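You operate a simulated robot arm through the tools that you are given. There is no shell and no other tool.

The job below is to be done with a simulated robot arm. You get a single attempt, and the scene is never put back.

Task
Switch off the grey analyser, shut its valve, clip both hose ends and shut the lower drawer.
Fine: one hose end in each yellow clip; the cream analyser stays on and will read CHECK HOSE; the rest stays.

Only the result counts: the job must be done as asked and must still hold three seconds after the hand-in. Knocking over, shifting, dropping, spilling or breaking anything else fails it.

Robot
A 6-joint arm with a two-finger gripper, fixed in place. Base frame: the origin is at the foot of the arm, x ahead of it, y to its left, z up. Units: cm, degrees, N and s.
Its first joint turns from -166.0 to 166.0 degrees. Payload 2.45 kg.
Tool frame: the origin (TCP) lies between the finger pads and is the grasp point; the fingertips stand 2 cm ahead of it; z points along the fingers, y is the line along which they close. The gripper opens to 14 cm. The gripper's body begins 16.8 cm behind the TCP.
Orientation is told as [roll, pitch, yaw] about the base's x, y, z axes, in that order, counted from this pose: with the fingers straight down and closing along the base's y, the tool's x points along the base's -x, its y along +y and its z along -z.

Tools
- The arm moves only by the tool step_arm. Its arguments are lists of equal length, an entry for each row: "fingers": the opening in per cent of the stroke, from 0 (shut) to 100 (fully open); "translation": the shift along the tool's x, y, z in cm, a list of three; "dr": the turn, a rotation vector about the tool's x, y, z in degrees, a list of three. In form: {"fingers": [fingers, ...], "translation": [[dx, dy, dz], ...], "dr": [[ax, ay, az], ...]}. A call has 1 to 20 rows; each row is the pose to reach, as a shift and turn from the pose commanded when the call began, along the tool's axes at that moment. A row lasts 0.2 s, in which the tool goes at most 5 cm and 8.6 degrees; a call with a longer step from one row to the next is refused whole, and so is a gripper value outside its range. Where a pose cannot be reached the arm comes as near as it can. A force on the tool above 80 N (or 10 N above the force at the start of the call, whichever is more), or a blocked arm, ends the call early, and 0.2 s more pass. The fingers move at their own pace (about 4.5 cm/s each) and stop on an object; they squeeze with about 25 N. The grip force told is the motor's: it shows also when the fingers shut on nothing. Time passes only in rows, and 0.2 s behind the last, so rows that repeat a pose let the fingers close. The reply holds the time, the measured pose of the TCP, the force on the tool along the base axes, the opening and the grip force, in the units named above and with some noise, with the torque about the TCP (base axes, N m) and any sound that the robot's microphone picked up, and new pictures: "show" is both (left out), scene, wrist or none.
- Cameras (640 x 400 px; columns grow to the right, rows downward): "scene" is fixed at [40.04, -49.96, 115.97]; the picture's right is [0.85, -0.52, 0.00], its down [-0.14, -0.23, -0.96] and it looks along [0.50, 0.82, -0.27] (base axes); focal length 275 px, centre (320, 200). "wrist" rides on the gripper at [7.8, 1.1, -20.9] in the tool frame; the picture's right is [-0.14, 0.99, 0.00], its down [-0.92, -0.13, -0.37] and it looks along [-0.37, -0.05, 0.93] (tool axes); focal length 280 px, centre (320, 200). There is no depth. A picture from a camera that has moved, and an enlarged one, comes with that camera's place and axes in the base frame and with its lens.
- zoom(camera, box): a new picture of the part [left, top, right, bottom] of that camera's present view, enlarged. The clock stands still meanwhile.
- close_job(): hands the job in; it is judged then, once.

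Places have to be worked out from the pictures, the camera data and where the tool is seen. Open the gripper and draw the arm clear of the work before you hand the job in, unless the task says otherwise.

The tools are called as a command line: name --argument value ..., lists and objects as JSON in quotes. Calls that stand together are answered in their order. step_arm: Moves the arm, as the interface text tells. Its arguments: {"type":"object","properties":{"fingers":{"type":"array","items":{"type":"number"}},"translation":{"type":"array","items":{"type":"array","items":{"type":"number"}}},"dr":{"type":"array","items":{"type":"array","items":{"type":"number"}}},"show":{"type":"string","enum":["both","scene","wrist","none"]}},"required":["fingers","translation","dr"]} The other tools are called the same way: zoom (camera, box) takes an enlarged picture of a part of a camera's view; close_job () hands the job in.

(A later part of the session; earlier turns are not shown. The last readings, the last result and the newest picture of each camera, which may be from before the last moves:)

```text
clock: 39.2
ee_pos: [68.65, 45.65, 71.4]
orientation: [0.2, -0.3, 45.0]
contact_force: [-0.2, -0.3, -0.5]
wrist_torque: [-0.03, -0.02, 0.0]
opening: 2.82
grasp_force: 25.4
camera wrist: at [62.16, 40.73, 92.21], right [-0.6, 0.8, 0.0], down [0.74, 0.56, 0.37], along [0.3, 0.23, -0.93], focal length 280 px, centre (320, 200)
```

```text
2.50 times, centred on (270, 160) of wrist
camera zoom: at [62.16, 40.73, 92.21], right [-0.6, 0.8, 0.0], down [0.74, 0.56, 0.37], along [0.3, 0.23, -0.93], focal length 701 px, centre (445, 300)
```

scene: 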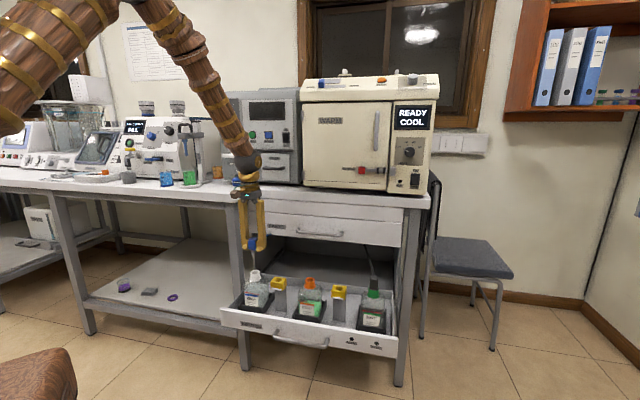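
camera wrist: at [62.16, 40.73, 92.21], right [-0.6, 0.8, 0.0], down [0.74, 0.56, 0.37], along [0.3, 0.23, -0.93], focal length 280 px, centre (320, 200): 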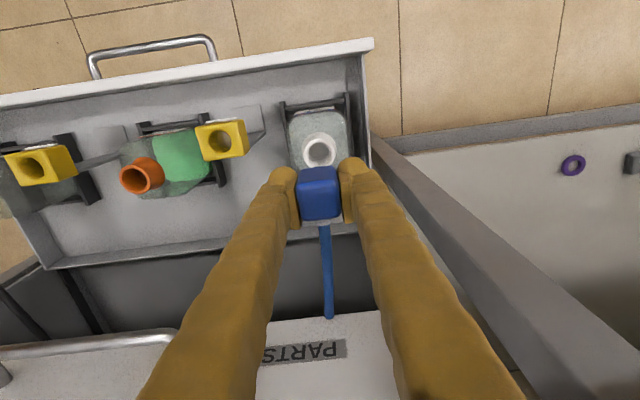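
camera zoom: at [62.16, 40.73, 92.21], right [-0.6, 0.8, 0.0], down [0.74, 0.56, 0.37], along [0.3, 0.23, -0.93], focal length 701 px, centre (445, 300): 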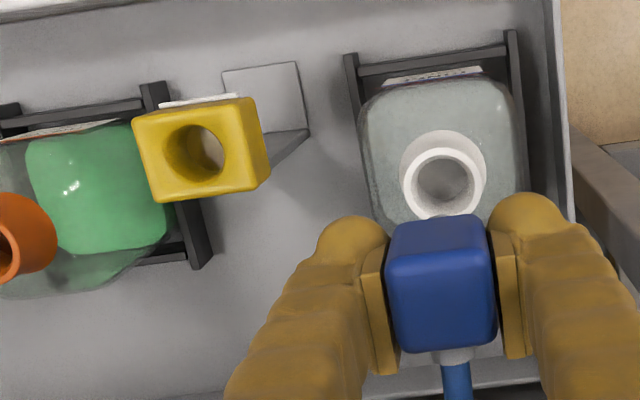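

The spigot is about 2.4 cm long with nothing below it. The left clip's hole triangulates to n≈77.0, e≈27.5, top z≈59.3, so I carry the plug over it, keeping height.

step_arm --fingers '[0, 0, 0, 0]' --translation '[[1.27, -3.75, 0], [2.53, -7.5, 0], [3.8, -11.24, 0], [3.8, -11.24, 3.0]]' --dr '[[0, 0, 0], [0, 0, 0], [0, 0, 0], [0, 0, 0]]' --show "both"

zoom --camera "scene" --box '[245, 230, 325, 310]'

zoom --camera "wrist" --box '[240, 80, 400, 240]'

```text
clock: 40.2
ee_pos: [73.92, 35.08, 68.24]
orientation: [0.2, -0.2, 45.0]
contact_force: [0.3, -0.3, -0.7]
wrist_torque: [0.0, 0.0, 0.01]
opening: 2.85
grasp_force: 25.1
camera wrist: at [67.41, 30.08, 89.06], right [-0.6, 0.8, 0.0], down [0.74, 0.56, 0.37], along [0.3, 0.23, -0.93], focal length 280 px, centre (320, 200)
```

scene: 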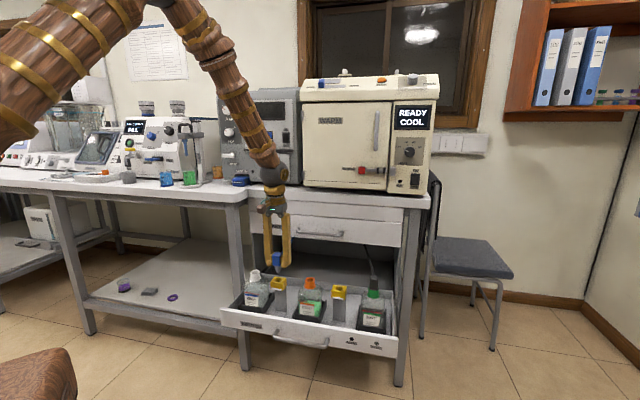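
wrist: 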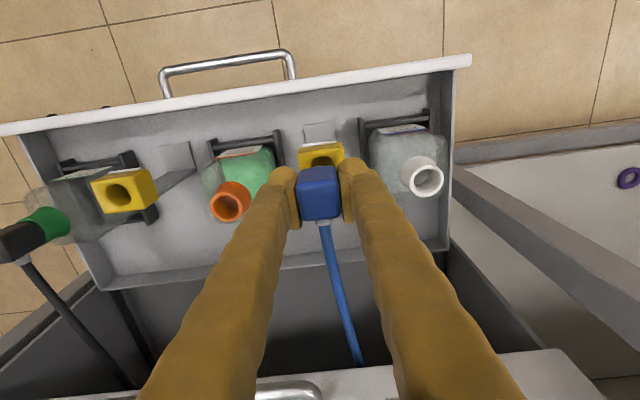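

```text
5.00 times, centred on (285, 270) of scene
camera zoom: at [40.04, -49.96, 115.97], right [0.85, -0.52, 0.0], down [-0.14, -0.23, -0.96], along [0.5, 0.82, -0.27], focal length 1375 px, centre (495, -150)
```

zoom: 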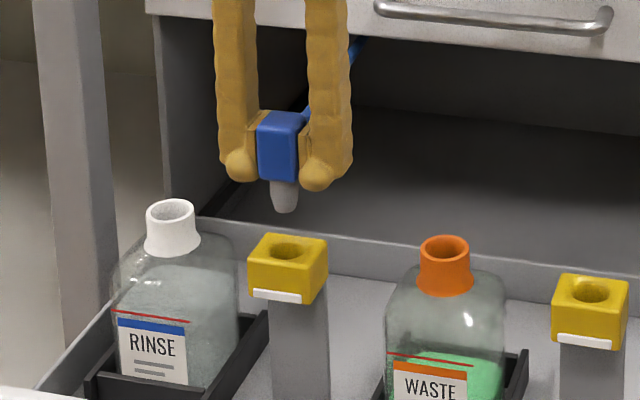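

```text
2.50 times, centred on (320, 160) of wrist
camera zoom: at [67.41, 30.08, 89.06], right [-0.6, 0.8, 0.0], down [0.74, 0.56, 0.37], along [0.3, 0.23, -0.93], focal length 701 px, centre (320, 300)
```

zoom: 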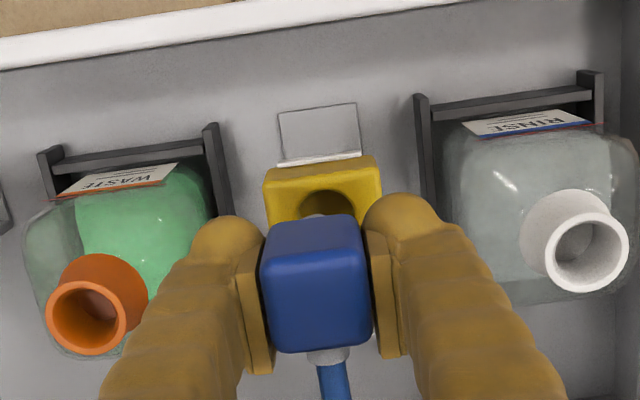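

The plug is nearly over the hole. I zoom closer to measure the remaining offset before lowering.

zoom --camera "wrist" --box '[295, 135, 350, 175]'

zoom --camera "scene" --box '[265, 245, 305, 295]'

```text
10.00 times, centred on (322, 155) of wrist
camera zoom: at [67.41, 30.08, 89.06], right [-0.6, 0.8, 0.0], down [0.74, 0.56, 0.37], along [0.3, 0.23, -0.93], focal length 2804 px, centre (295, 650)
```

zoom: 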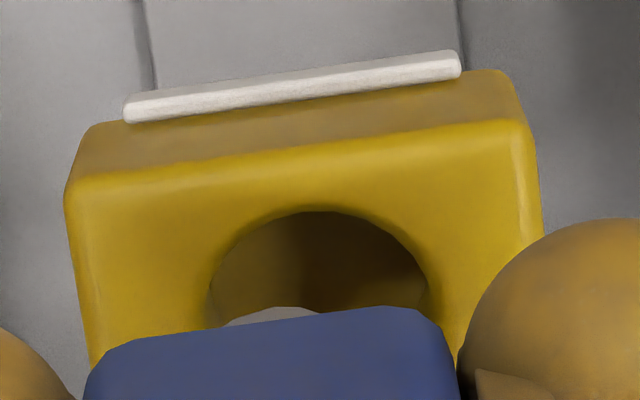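

```text
8.00 times, centred on (285, 270) of scene
camera zoom: at [40.04, -49.96, 115.97], right [0.85, -0.52, 0.0], down [-0.14, -0.23, -0.96], along [0.5, 0.82, -0.27], focal length 2200 px, centre (600, -360)
```

zoom: 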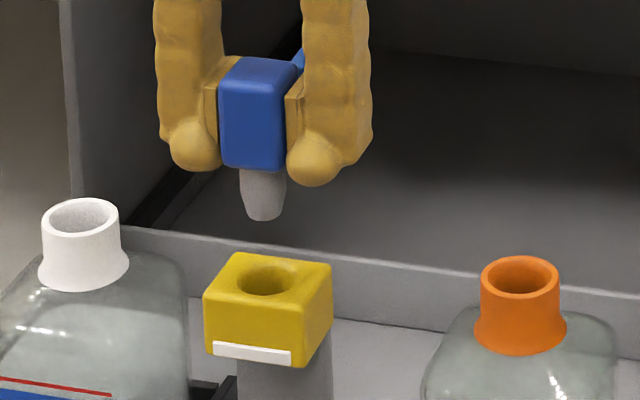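

The hole is within about 0.1–0.25 cm of the plug axis (hole ≈2.4 cm, spigot tip ≈1.7 cm). I correct slightly and lower until the tip is just entering.

step_arm --fingers '[0, 0, 0, 0]' --translation '[[0, 0.12, 1.0], [0, 0.12, 2.0], [0, 0.12, 3.0], [0, 0.12, 3.8]]' --dr '[[0, 0, 0], [0, 0, 0], [0, 0, 0], [0, 0, 0]]' --show "both"

zoom --camera "wrist" --box '[275, 130, 365, 200]'

zoom --camera "scene" --box '[260, 245, 310, 295]'

```text
clock: 41.2
ee_pos: [73.62, 35.14, 64.41]
orientation: [0.1, -0.2, 45.0]
contact_force: [0.7, -0.2, -0.6]
wrist_torque: [-0.01, 0.02, 0.03]
opening: 2.85
grasp_force: 24.8
camera wrist: at [67.32, 30.2, 85.25], right [-0.6, 0.8, 0.0], down [0.74, 0.56, 0.37], along [0.3, 0.23, -0.93], focal length 280 px, centre (320, 200)
```

scene: 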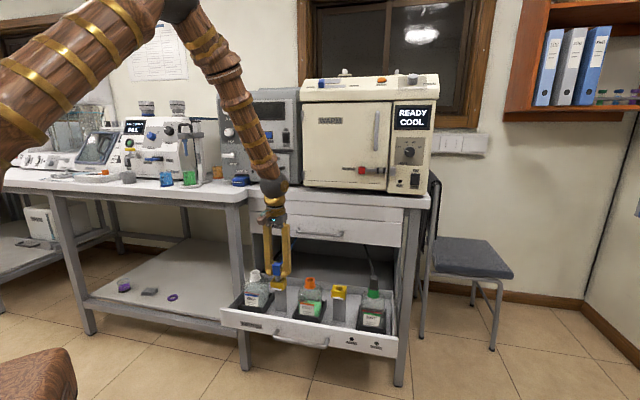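
wrist: 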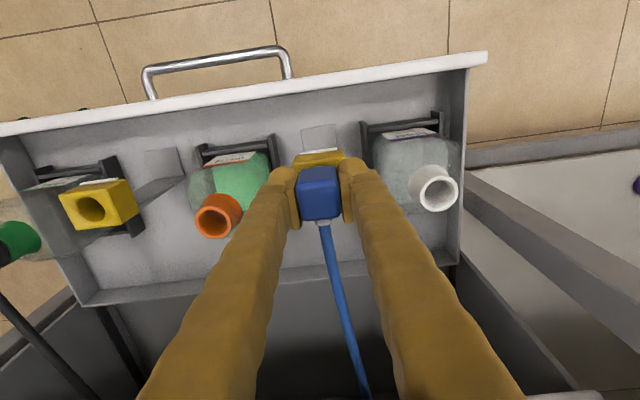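

```text
5.71 times, centred on (320, 165) of wrist
camera zoom: at [67.32, 30.2, 85.25], right [-0.6, 0.8, 0.0], down [0.74, 0.56, 0.37], along [0.3, 0.23, -0.93], focal length 1602 px, centre (320, 400)
```

zoom: 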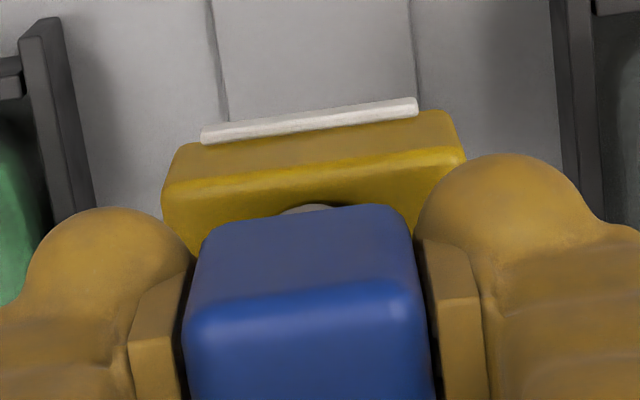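

```text
8.00 times, centred on (285, 270) of scene
camera zoom: at [40.04, -49.96, 115.97], right [0.85, -0.52, 0.0], down [-0.14, -0.23, -0.96], along [0.5, 0.82, -0.27], focal length 2200 px, centre (600, -360)
```

zoom: 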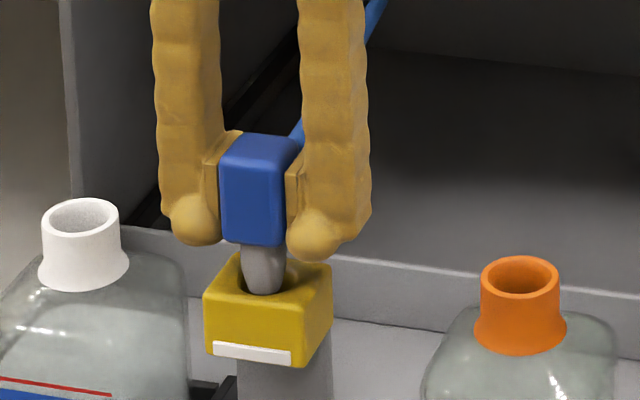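

The spigot tip has entered the hole with no contact force. I continue down gently.

step_arm --fingers '[0, 0, 0, 0]' --translation '[[0, 0, 0.3], [0, 0, 0.6], [0, 0, 0.9], [0, 0, 1.2]]' --dr '[[0, 0, 0], [0, 0, 0], [0, 0, 0], [0, 0, 0]]' --show "scene"

zoom --camera "scene" --box '[260, 245, 310, 295]'

```text
clock: 42.2
ee_pos: [73.89, 35.08, 63.16]
orientation: [0.1, -0.3, 44.9]
contact_force: [8.0, 13.2, 7.4]
wrist_torque: [0.37, -0.22, 0.0]
opening: 2.88
grasp_force: 25.1
```

scene: 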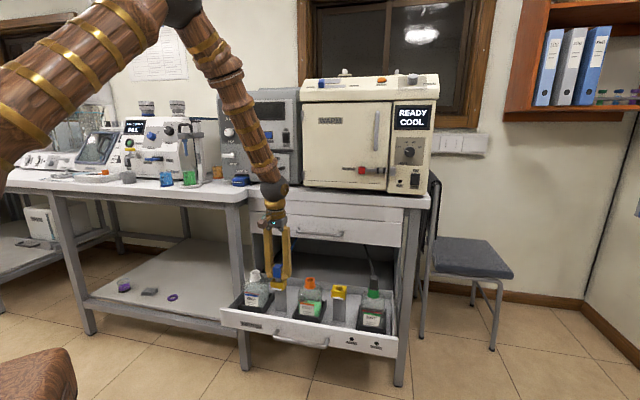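

```text
8.00 times, centred on (285, 270) of scene
camera zoom: at [40.04, -49.96, 115.97], right [0.85, -0.52, 0.0], down [-0.14, -0.23, -0.96], along [0.5, 0.82, -0.27], focal length 2200 px, centre (600, -360)
```

zoom: 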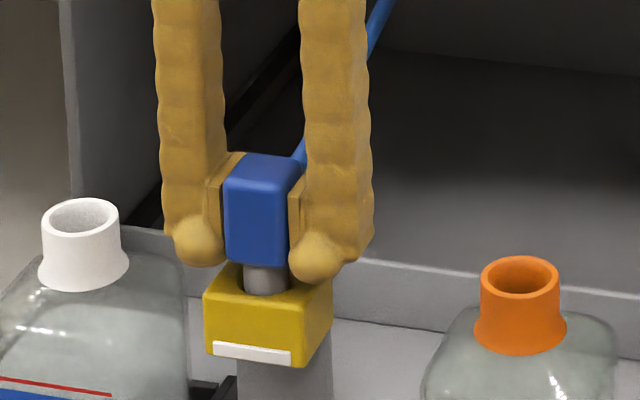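

It slid in about 1.2 cm; a 15 N sideways push says the hole is slightly further toward the back. I shift 0.2 cm that way and keep lowering.

step_arm --fingers '[0, 0, 0, 0, 0]' --translation '[[-0.2, 0.05, 0.1], [-0.2, 0.05, 0.4], [-0.2, 0.05, 0.7], [-0.2, 0.05, 1.0], [-0.2, 0.05, 1.0]]' --dr '[[0, 0, 0], [0, 0, 0], [0, 0, 0], [0, 0, 0], [0, 0, 0]]' --show "both"

zoom --camera "scene" --box '[260, 245, 310, 295]'

```text
clock: 43.5
ee_pos: [73.81, 35.21, 62.28]
orientation: [0.1, -0.3, 45.0]
contact_force: [2.6, 6.8, 5.4]
wrist_torque: [0.07, -0.07, 0.02]
opening: 2.87
grasp_force: 24.7
camera wrist: at [67.44, 30.34, 83.09], right [-0.6, 0.8, 0.0], down [0.74, 0.56, 0.37], along [0.3, 0.23, -0.93], focal length 280 px, centre (320, 200)
```

scene: 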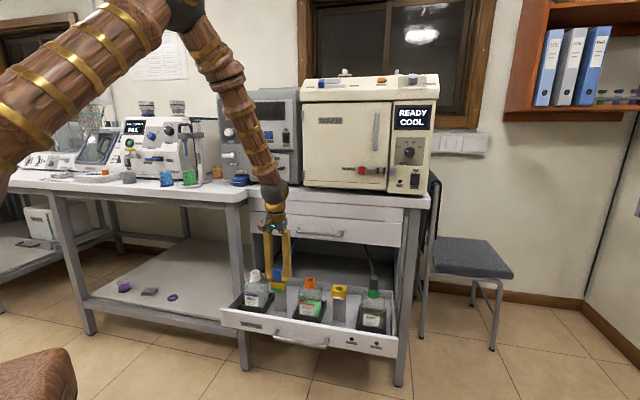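
wrist: 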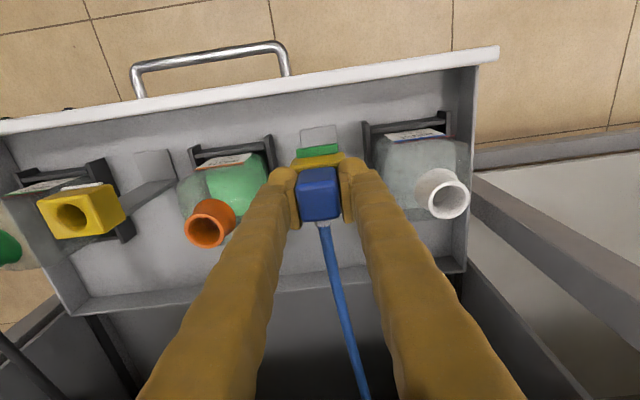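

```text
8.00 times, centred on (285, 270) of scene
camera zoom: at [40.04, -49.96, 115.97], right [0.85, -0.52, 0.0], down [-0.14, -0.23, -0.96], along [0.5, 0.82, -0.27], focal length 2200 px, centre (600, -360)
```

zoom: 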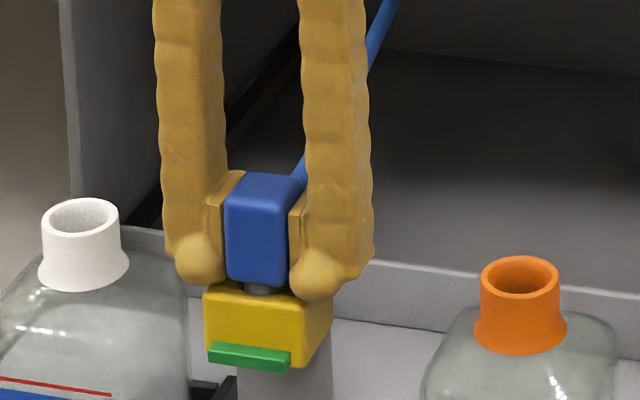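

The clip's white strip has turned green, so the end is registered. I press it the last few millimetres to seat it fully.

step_arm --fingers '[0, 0, 0]' --translation '[[-0.05, 0, 0.2], [-0.05, 0, 0.4], [-0.05, 0, 0.5]]' --dr '[[0, 0, 0], [0, 0, 0], [0, 0, 0]]' --show "none"

zoom --camera "scene" --box '[260, 245, 310, 295]'

```text
clock: 44.1
ee_pos: [73.92, 35.52, 62.38]
orientation: [0.0, -0.5, 45.0]
contact_force: [-4.4, -3.7, 22.5]
wrist_torque: [-0.16, 0.23, -0.1]
opening: 2.85
grasp_force: 25.1
stopped in row 3: the force on the tool passed its limit at 87 N (the readings are from after the stop); the commanded pose is now the measured one
```

```text
8.00 times, centred on (285, 270) of scene
camera zoom: at [40.04, -49.96, 115.97], right [0.85, -0.52, 0.0], down [-0.14, -0.23, -0.96], along [0.5, 0.82, -0.27], focal length 2200 px, centre (600, -360)
```

zoom: 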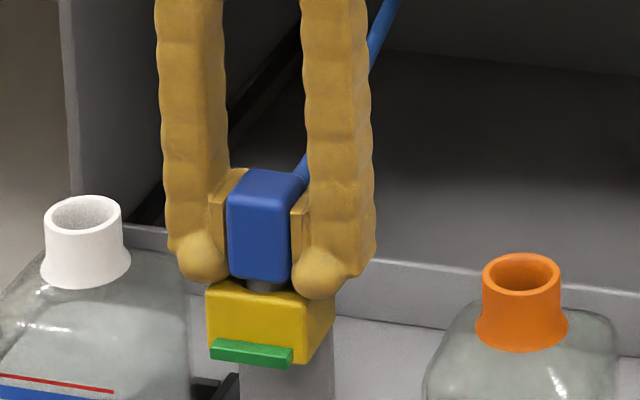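

It bottomed out (the drawer slid back a few millimetres, which is harmless). The strip is still green, so I release the plug and rise straight up.

step_arm --fingers '[15, 30, 40, 45, 45, 45, 45, 45, 45]' --translation '[[0, 0, 0], [0, 0, 0], [0, 0, 0], [0, 0, 0], [0, 0, -1.5], [0, 0, -4], [0, 0, -8], [0, 0, -12], [0, 0, -15]]' --dr '[[0, 0, 0], [0, 0, 0], [0, 0, 0], [0, 0, 0], [0, 0, 0], [0, 0, 0], [0, 0, 0], [0, 0, 0], [0, 0, 0]]' --show "both"

zoom --camera "scene" --box '[220, 240, 400, 350]'

zoom --camera "wrist" --box '[0, 60, 360, 260]'

```text
clock: 46.1
ee_pos: [73.96, 35.45, 77.22]
orientation: [0.1, -0.5, 45.1]
contact_force: [-0.2, 0.4, 0.6]
wrist_torque: [0.01, -0.03, 0.03]
opening: 6.29
grasp_force: 0.1
camera wrist: at [67.49, 30.46, 97.94], right [-0.6, 0.8, 0.0], down [0.74, 0.56, 0.38], along [0.3, 0.23, -0.93], focal length 280 px, centre (320, 200)
```

scene: 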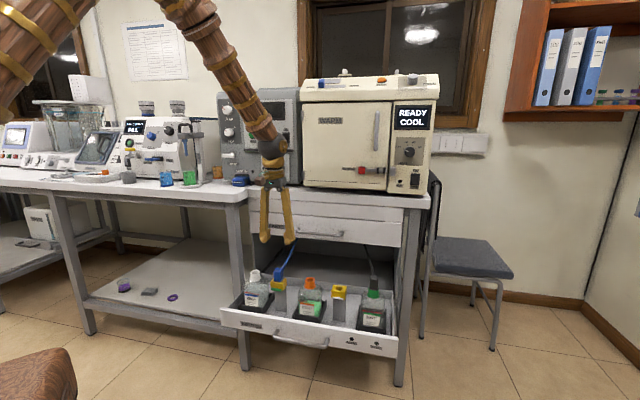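
wrist: 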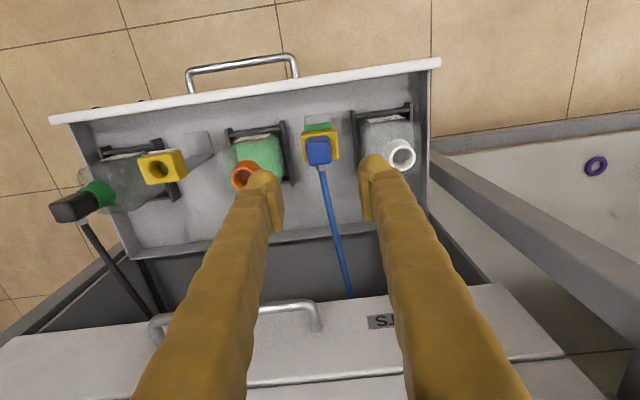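

```text
3.56 times, centred on (310, 295) of scene
camera zoom: at [40.04, -49.96, 115.97], right [0.85, -0.52, 0.0], down [-0.14, -0.23, -0.96], along [0.5, 0.82, -0.27], focal length 978 px, centre (356, -138)
```

zoom: 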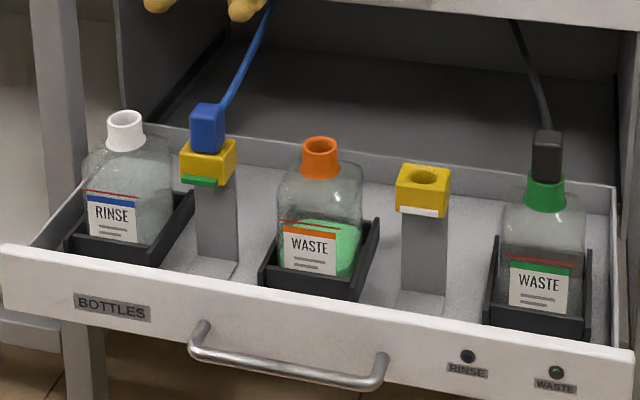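

```text
1.78 times, centred on (180, 160) of wrist
camera zoom: at [67.49, 30.46, 97.94], right [-0.6, 0.8, 0.0], down [0.74, 0.56, 0.38], along [0.3, 0.23, -0.93], focal length 498 px, centre (569, 271)
```

zoom: 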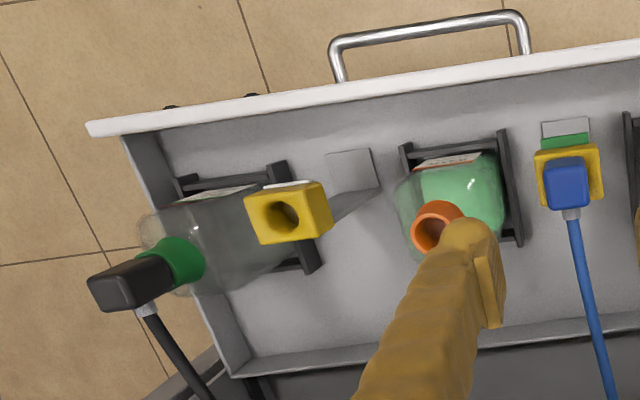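

Blue is clipped (green strip) and everything else is in place. Now the black end: I estimate its top centre at n≈80.6, e≈61.9, z≈63, so I travel over there at z≈82.

step_arm --fingers '[55, 55, 55, 55, 55, 55, 55, 55, 55]' --translation '[[-0.4, -4.3, -2.4], [-0.8, -8.7, -4.8], [-1.2, -13.0, -4.8], [-1.6, -17.3, -4.8], [-2.0, -21.7, -4.8], [-2.4, -26.0, -4.8], [-2.8, -30.4, -4.8], [-3.2, -34.7, -4.8], [-3.2, -34.7, -4.8]]' --dr '[[0, 0, 0], [0, 0, 0], [0, 0, 0], [0, 0, 0], [0, 0, 0], [0, 0, 0], [0, 0, 0], [0, 0.5, 0], [0, 0.5, 0]]' --show "both"

zoom --camera "wrist" --box '[220, 100, 420, 260]'

```text
refused: row 2 steps farther than a row can; nothing moved
```

```text
2.50 times, centred on (320, 180) of wrist
camera zoom: at [67.49, 30.46, 97.94], right [-0.6, 0.8, 0.0], down [0.74, 0.56, 0.38], along [0.3, 0.23, -0.93], focal length 701 px, centre (320, 250)
```

zoom: 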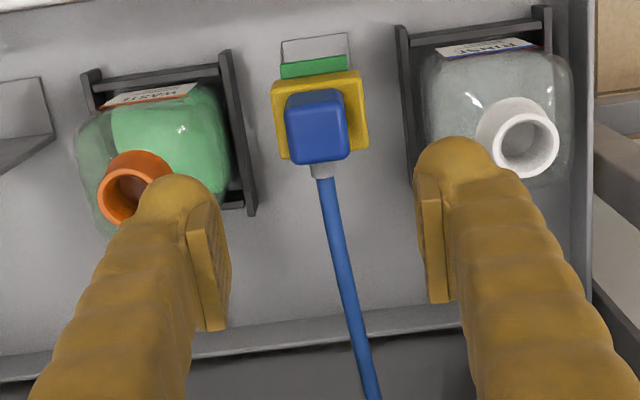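

The call was refused because row 2 stepped slightly over 5 cm; nothing moved. I spread the rise over more rows and repeat.

step_arm --fingers '[45, 45, 55, 55, 55, 55, 55, 55, 55]' --translation '[[-0.4, -4.3, -1.6], [-0.8, -8.7, -3.2], [-1.2, -13.0, -4.8], [-1.6, -17.3, -4.8], [-2.0, -21.7, -4.8], [-2.4, -26.0, -4.8], [-2.8, -30.4, -4.8], [-3.2, -34.7, -4.8], [-3.2, -34.7, -4.8]]' --dr '[[0, 0, 0], [0, 0, 0], [0, 0, 0], [0, 0, 0], [0, 0, 0], [0, 0, 0], [0, 0, 0], [0, 0.5, 0], [0, 0.5, 0]]' --show "both"

zoom --camera "wrist" --box '[220, 100, 420, 260]'

```text
clock: 48.1
ee_pos: [100.69, 12.96, 81.89]
orientation: [-0.1, 0.0, 45.0]
contact_force: [-0.4, -0.8, -0.2]
wrist_torque: [-0.03, 0.0, -0.03]
opening: 7.7
grasp_force: 0.1
camera wrist: at [94.4, 8.14, 102.78], right [-0.6, 0.8, 0.0], down [0.74, 0.56, 0.37], along [0.29, 0.22, -0.93], focal length 280 px, centre (320, 200)
```

scene: 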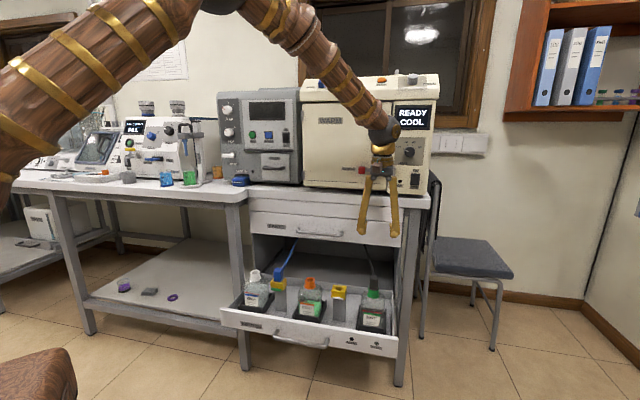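
wrist: 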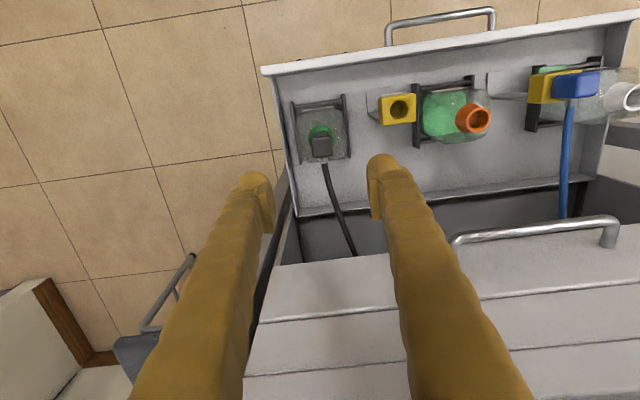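

```text
2.50 times, centred on (320, 180) of wrist
camera zoom: at [94.4, 8.14, 102.78], right [-0.6, 0.8, 0.0], down [0.74, 0.56, 0.37], along [0.29, 0.22, -0.93], focal length 701 px, centre (320, 250)
```

zoom: 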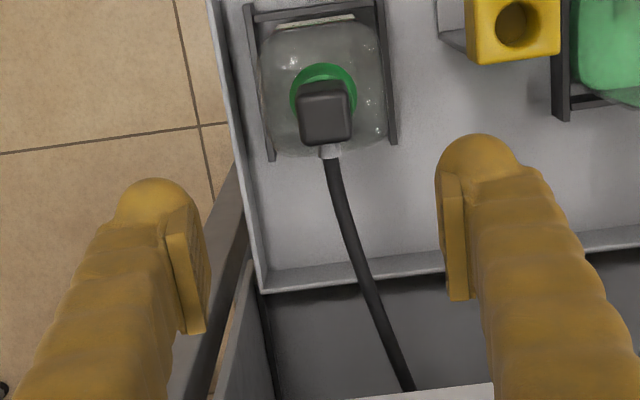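

The black cap is reachable and almost centred. I zoom in to measure the offset.

zoom --camera "wrist" --box '[290, 110, 350, 170]'

zoom --camera "scene" --box '[330, 160, 430, 330]'

```text
6.67 times, centred on (320, 140) of wrist
camera zoom: at [94.4, 8.14, 102.78], right [-0.6, 0.8, 0.0], down [0.74, 0.56, 0.37], along [0.29, 0.22, -0.93], focal length 1869 px, centre (320, 600)
```

zoom: 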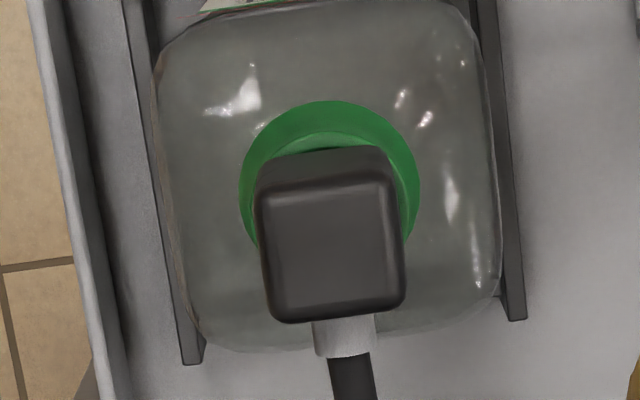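

```text
2.35 times, centred on (380, 245) of scene
camera zoom: at [40.04, -49.96, 115.97], right [0.85, -0.52, 0.0], down [-0.14, -0.23, -0.96], along [0.5, 0.82, -0.27], focal length 647 px, centre (179, 94)
```

zoom: 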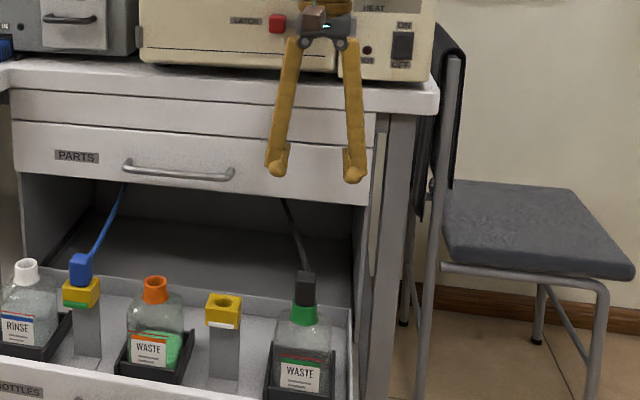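

The cap's centre is about 0.28 cm toward −e. I correct that and descend to z≈68 for a check.

step_arm --fingers '[55, 55, 55, 55]' --translation '[[0, 0.28, 3.5], [0, 0.28, 7.0], [0, 0.28, 10.5], [0, 0.28, 14.0]]' --dr '[[0, 0, 0], [0, 0, 0], [0, 0, 0], [0, 0, 0]]' --show "both"

zoom --camera "wrist" --box '[240, 100, 400, 240]'

zoom --camera "scene" --box '[330, 160, 430, 330]'

```text
clock: 49.1
ee_pos: [100.5, 13.16, 67.9]
orientation: [0.1, 0.0, 44.9]
contact_force: [-0.8, -0.7, 1.0]
wrist_torque: [0.02, 0.0, 0.02]
opening: 7.71
grasp_force: 0.0
camera wrist: at [94.16, 8.39, 88.76], right [-0.6, 0.8, 0.0], down [0.74, 0.56, 0.37], along [0.29, 0.22, -0.93], focal length 280 px, centre (320, 200)
```

scene: 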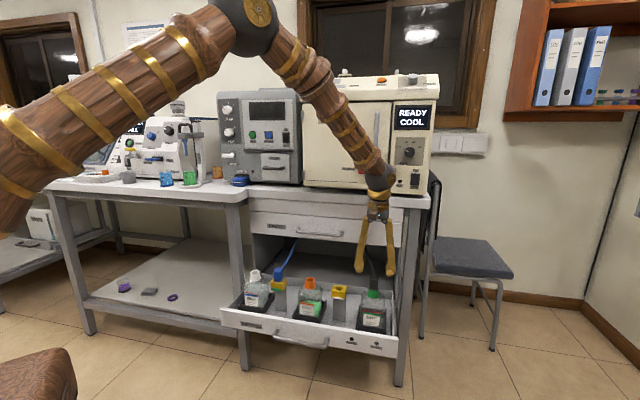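
wrist: 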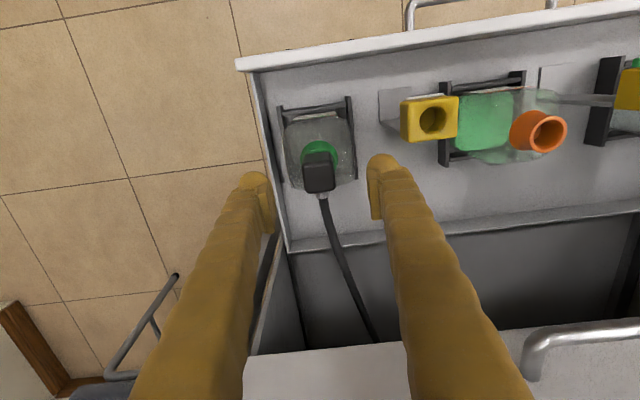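

```text
2.86 times, centred on (320, 170) of wrist
camera zoom: at [94.16, 8.39, 88.76], right [-0.6, 0.8, 0.0], down [0.74, 0.56, 0.37], along [0.29, 0.22, -0.93], focal length 801 px, centre (320, 286)
```

zoom: 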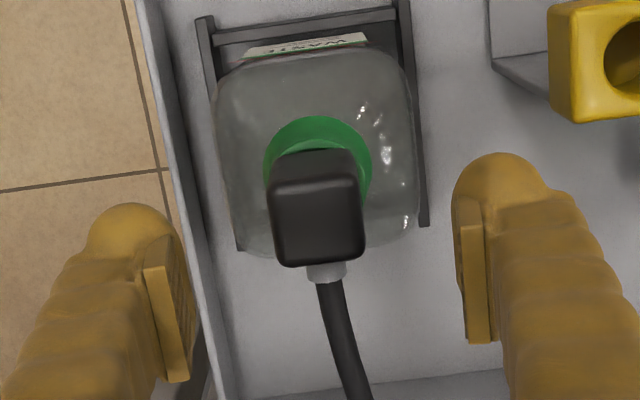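

```text
2.35 times, centred on (380, 245) of scene
camera zoom: at [40.04, -49.96, 115.97], right [0.85, -0.52, 0.0], down [-0.14, -0.23, -0.96], along [0.5, 0.82, -0.27], focal length 647 px, centre (179, 94)
```

zoom: 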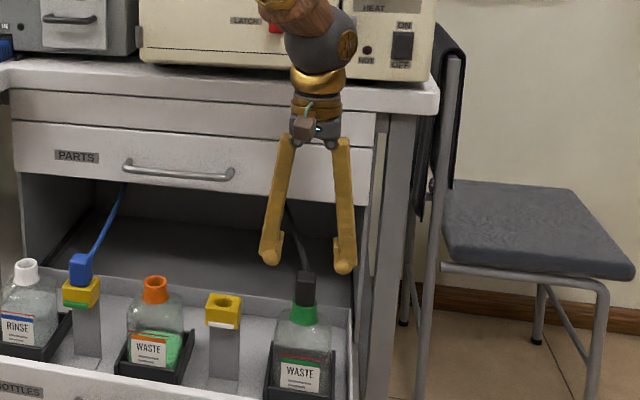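

Well centred (within 0.1 cm). I descend to TCP z≈62.4, a bit higher than last time to keep the tips off the collar, and then close.

step_arm --fingers '[55, 55, 55, 0, 0, 0, 0, 0]' --translation '[[0, 0, 2.0], [0, 0, 4.0], [0, 0, 5.5], [0, 0, 5.5], [0, 0, 5.5], [0, 0, 5.5], [0, 0, 5.5], [0, 0, 5.5]]' --dr '[[0, 0, 0], [0, 0, 0], [0, 0, 0], [0, 0, 0], [0, 0, 0], [0, 0, 0], [0, 0, 0], [0, 0, 0]]' --show "both"

zoom --camera "wrist" --box '[240, 100, 400, 240]'

zoom --camera "scene" --box '[340, 240, 410, 330]'

```text
clock: 50.9
ee_pos: [100.51, 13.31, 62.48]
orientation: [0.1, 0.0, 45.1]
contact_force: [0.1, 0.7, 0.5]
wrist_torque: [0.01, 0.0, -0.02]
opening: 2.84
grasp_force: 24.9
camera wrist: at [94.2, 8.39, 83.35], right [-0.6, 0.8, 0.0], down [0.74, 0.56, 0.37], along [0.29, 0.22, -0.93], focal length 280 px, centre (320, 200)
```

scene: 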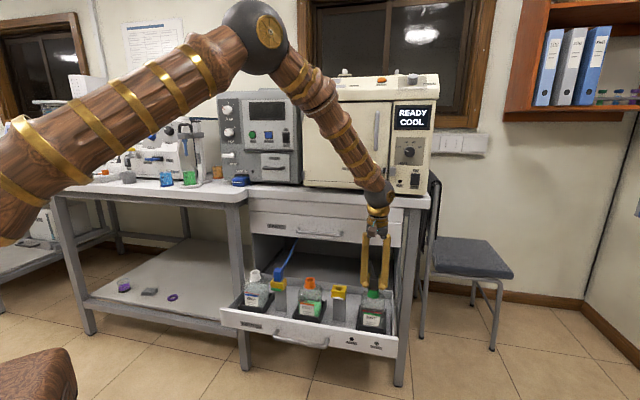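
wrist: 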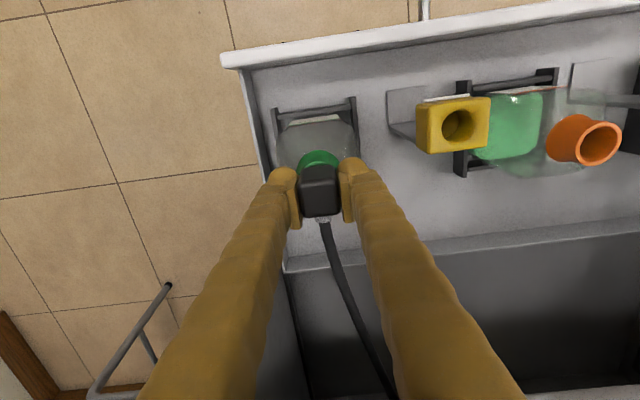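

```text
2.86 times, centred on (320, 170) of wrist
camera zoom: at [94.2, 8.39, 83.35], right [-0.6, 0.8, 0.0], down [0.74, 0.56, 0.37], along [0.29, 0.22, -0.93], focal length 801 px, centre (320, 286)
```

zoom: 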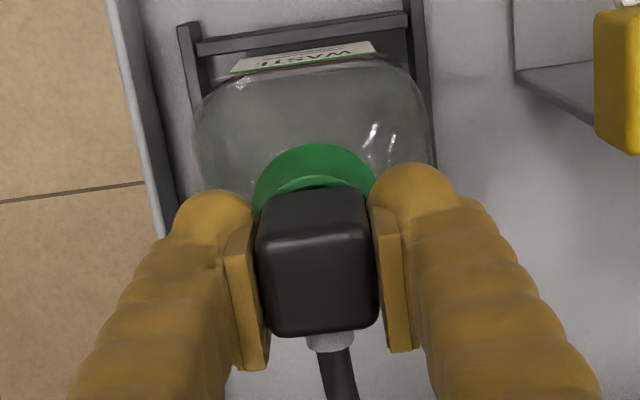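

```text
4.44 times, centred on (375, 285) of scene
camera zoom: at [40.04, -49.96, 115.97], right [0.85, -0.52, 0.0], down [-0.14, -0.23, -0.96], along [0.5, 0.82, -0.27], focal length 1222 px, centre (76, -178)
```

zoom: 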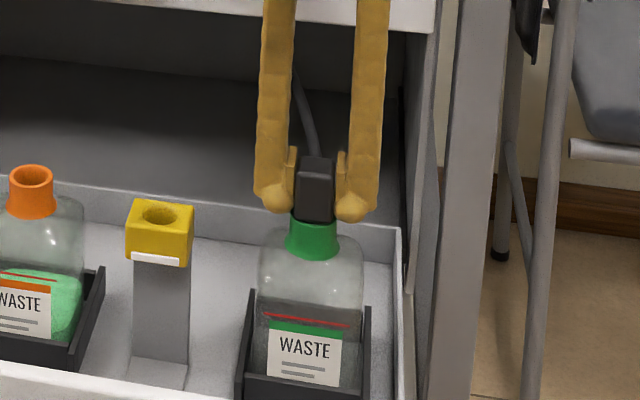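

Clean grip this time (2.84 cm, no side forces). I lift the black plug straight up about 9 cm.

step_arm --fingers '[0, 0, 0, 0, 0, 0]' --translation '[[0, 0, -0.5], [0, 0, -1.2], [0, 0, -2.4], [0, 0, -4.4], [0, 0, -6.8], [0, 0, -9.0]]' --dr '[[0, 0, 0], [0, 0, 0], [0, 0, 0], [0, 0, 0], [0, 0, 0], [0, 0, 0]]' --show "both"

zoom --camera "scene" --box '[320, 220, 410, 330]'

zoom --camera "wrist" --box '[260, 80, 500, 230]'

```text
clock: 52.3
ee_pos: [100.53, 13.23, 71.39]
orientation: [0.1, 0.1, 45.0]
contact_force: [-0.5, -0.1, -0.6]
wrist_torque: [0.0, -0.01, 0.01]
opening: 2.87
grasp_force: 25.4
camera wrist: at [94.19, 8.47, 92.33], right [-0.6, 0.8, 0.0], down [0.74, 0.56, 0.37], along [0.29, 0.22, -0.93], focal length 280 px, centre (320, 200)
```

scene: 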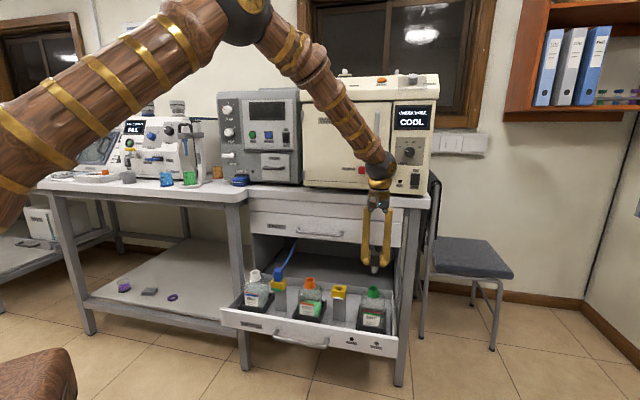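
wrist: 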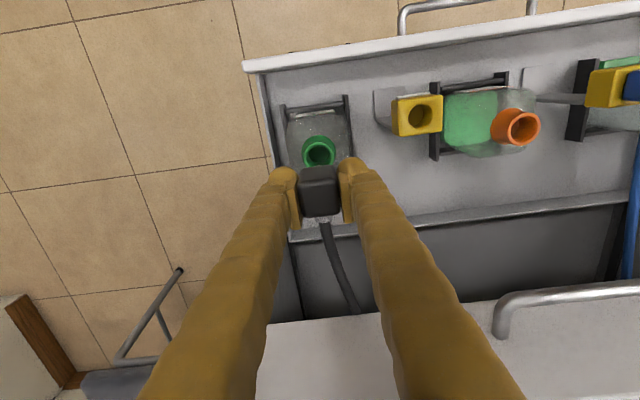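

```text
3.64 times, centred on (365, 275) of scene
camera zoom: at [40.04, -49.96, 115.97], right [0.85, -0.52, 0.0], down [-0.14, -0.23, -0.96], along [0.5, 0.82, -0.27], focal length 1000 px, centre (156, -73)
```

zoom: 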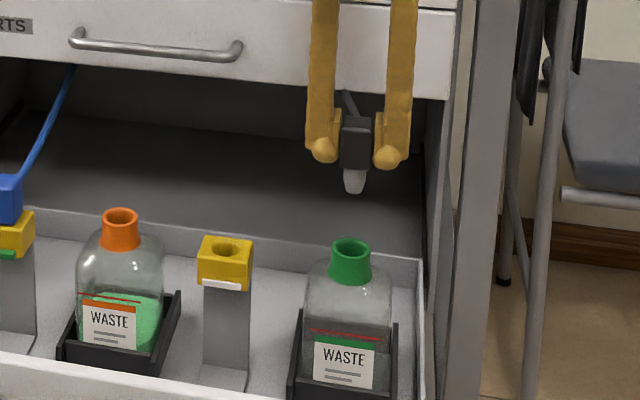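

```text
2.67 times, centred on (380, 155) of wrist
camera zoom: at [94.19, 8.47, 92.33], right [-0.6, 0.8, 0.0], down [0.74, 0.56, 0.37], along [0.29, 0.22, -0.93], focal length 748 px, centre (160, 320)
```

zoom: 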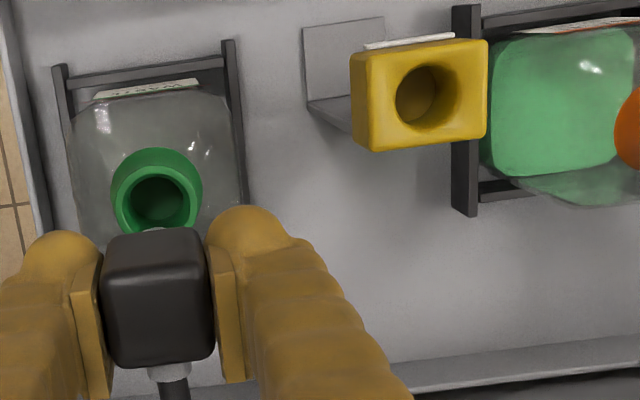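

The black plug is out and the cream analyser now reads CHECK HOSE, as expected. The right clip's hole works out at n≈77.05, e≈50.05, so I carry the plug over it.

step_arm --fingers '[0, 0, 0, 0]' --translation '[[1.1, 3.9, 0], [2.3, 7.8, 0], [3.4, 11.68, 0], [3.4, 11.68, 2.0]]' --dr '[[0, 0, 0], [0, 0, 0], [0, 0, 0], [0, 0, 0]]' --show "both"

zoom --camera "wrist" --box '[295, 135, 350, 175]'

zoom --camera "scene" --box '[315, 245, 365, 295]'

```text
clock: 53.3
ee_pos: [89.97, 19.0, 69.46]
orientation: [0.0, 0.1, 45.1]
contact_force: [-0.1, 1.2, -0.6]
wrist_torque: [0.02, -0.01, -0.01]
opening: 2.85
grasp_force: 25.3
camera wrist: at [83.6, 14.22, 90.37], right [-0.6, 0.8, 0.0], down [0.74, 0.56, 0.37], along [0.29, 0.22, -0.93], focal length 280 px, centre (320, 200)
```

scene: 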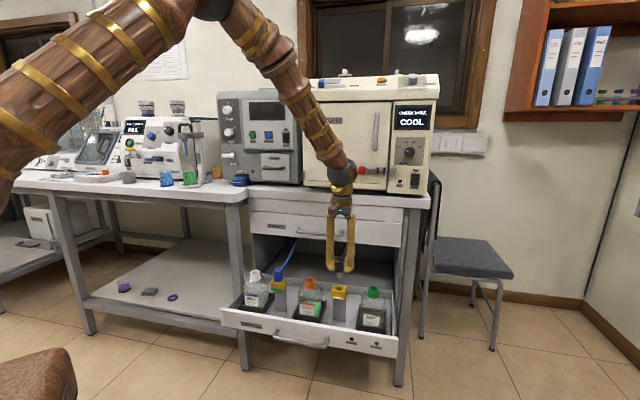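
wrist: 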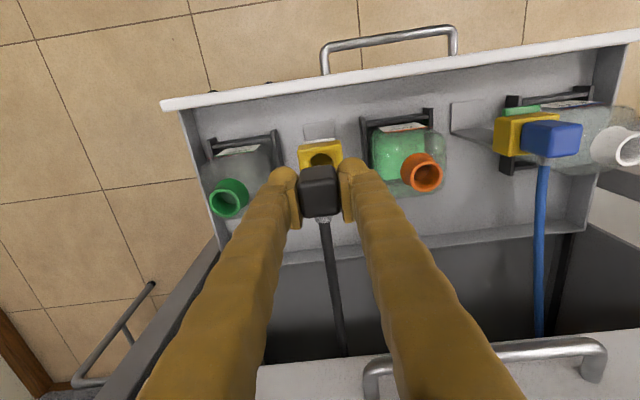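

```text
10.00 times, centred on (322, 155) of wrist
camera zoom: at [83.6, 14.22, 90.37], right [-0.6, 0.8, 0.0], down [0.74, 0.56, 0.37], along [0.29, 0.22, -0.93], focal length 2804 px, centre (295, 650)
```

zoom: 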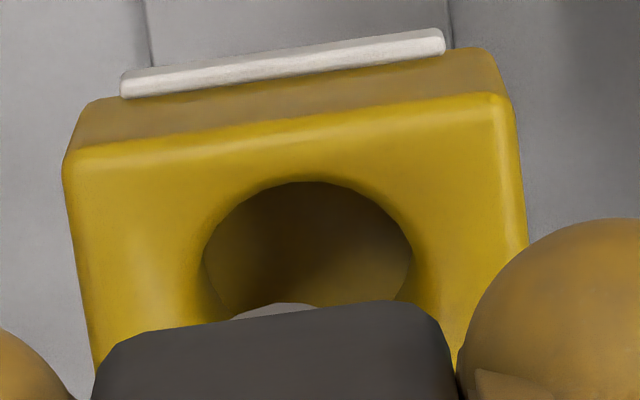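

```text
8.00 times, centred on (340, 270) of scene
camera zoom: at [40.04, -49.96, 115.97], right [0.85, -0.52, 0.0], down [-0.14, -0.23, -0.96], along [0.5, 0.82, -0.27], focal length 2200 px, centre (160, -360)
```

zoom: 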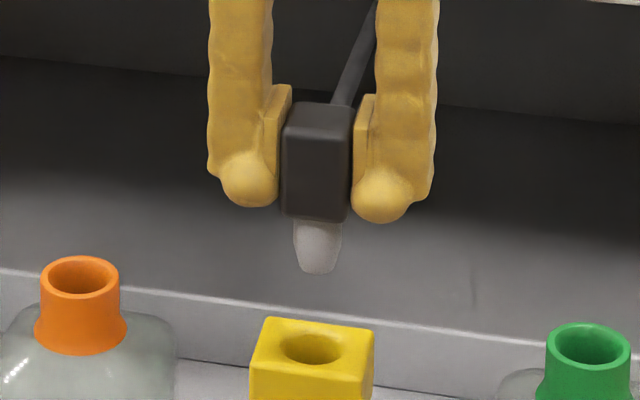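

The offset is small: about 0.17 cm toward −e and 0.1 cm toward the back. I correct it and lower until the tip just enters.

step_arm --fingers '[0, 0, 0, 0]' --translation '[[-0.12, 0.17, 1.0], [-0.12, 0.17, 2.0], [-0.12, 0.17, 3.0], [-0.12, 0.17, 4.0]]' --dr '[[0, 0, 0], [0, 0, 0], [0, 0, 0], [0, 0, 0]]' --show "scene"

zoom --camera "scene" --box '[315, 255, 365, 305]'

zoom --camera "wrist" --box '[275, 130, 365, 200]'

```text
clock: 54.3
ee_pos: [89.97, 19.3, 65.42]
orientation: [0.0, -0.1, 45.1]
contact_force: [-0.4, -0.1, -0.5]
wrist_torque: [0.0, -0.05, -0.01]
opening: 2.88
grasp_force: 25.3
```

scene: 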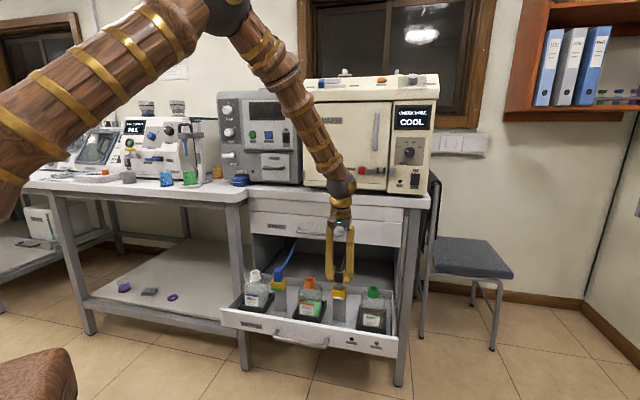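

```text
8.00 times, centred on (340, 280) of scene
camera zoom: at [40.04, -49.96, 115.97], right [0.85, -0.52, 0.0], down [-0.14, -0.23, -0.96], along [0.5, 0.82, -0.27], focal length 2200 px, centre (160, -440)
```

zoom: 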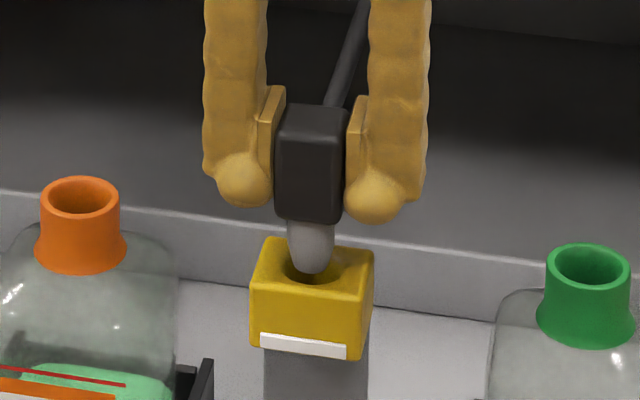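

```text
5.71 times, centred on (320, 165) of wrist
camera zoom: at [83.55, 14.48, 86.36], right [-0.6, 0.8, 0.0], down [0.74, 0.56, 0.37], along [0.29, 0.22, -0.93], focal length 1602 px, centre (320, 400)
```

zoom: 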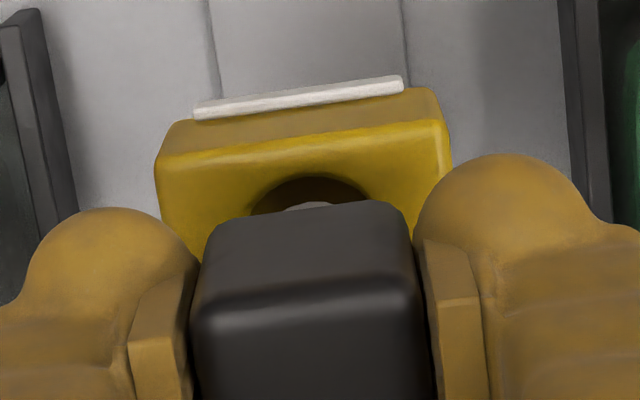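

The tip is centred over the hole. I continue down gently.

step_arm --fingers '[0, 0, 0, 0, 0]' --translation '[[0, 0, 0.3], [0, 0, 0.6], [0, 0, 0.9], [0, 0, 1.2], [0, 0, 1.4]]' --dr '[[0, 0, 0], [0, 0, 0], [0, 0, 0], [0, 0, 0], [0, 0, 0]]' --show "none"

zoom --camera "scene" --box '[315, 255, 365, 305]'

```text
clock: 55.5
ee_pos: [89.76, 19.29, 63.93]
orientation: [0.1, 0.1, 44.9]
contact_force: [0.5, 0.9, -0.1]
wrist_torque: [0.0, -0.02, 0.03]
opening: 2.86
grasp_force: 25.5
```

```text
8.00 times, centred on (340, 280) of scene
camera zoom: at [40.04, -49.96, 115.97], right [0.85, -0.52, 0.0], down [-0.14, -0.23, -0.96], along [0.5, 0.82, -0.27], focal length 2200 px, centre (160, -440)
```

zoom: 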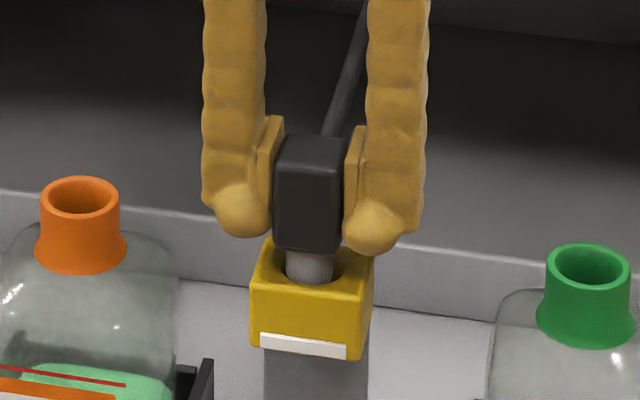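

It slides in with no contact force. I lower another centimetre to engage the clip.

step_arm --fingers '[0, 0, 0, 0]' --translation '[[0, 0, 0.3], [0, 0, 0.6], [0, 0, 0.9], [0, 0, 0.9]]' --dr '[[0, 0, 0], [0, 0, 0], [0, 0, 0], [0, 0, 0]]' --show "none"

zoom --camera "scene" --box '[315, 255, 365, 305]'

```text
clock: 56.5
ee_pos: [89.74, 19.42, 63.18]
orientation: [0.1, 0.1, 45.0]
contact_force: [0.0, 0.6, -0.1]
wrist_torque: [0.02, 0.0, -0.01]
opening: 2.85
grasp_force: 24.4
```

```text
8.00 times, centred on (340, 280) of scene
camera zoom: at [40.04, -49.96, 115.97], right [0.85, -0.52, 0.0], down [-0.14, -0.23, -0.96], along [0.5, 0.82, -0.27], focal length 2200 px, centre (160, -440)
```

zoom: 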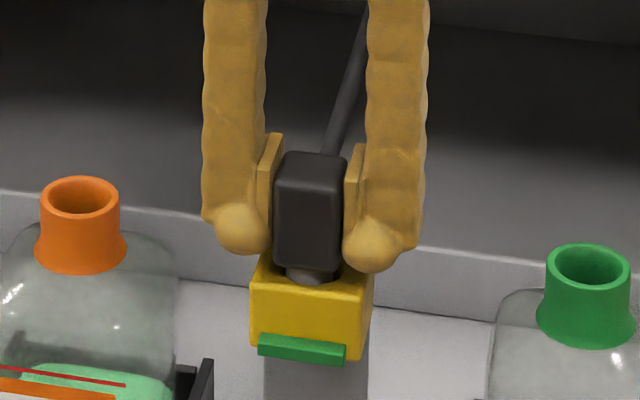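

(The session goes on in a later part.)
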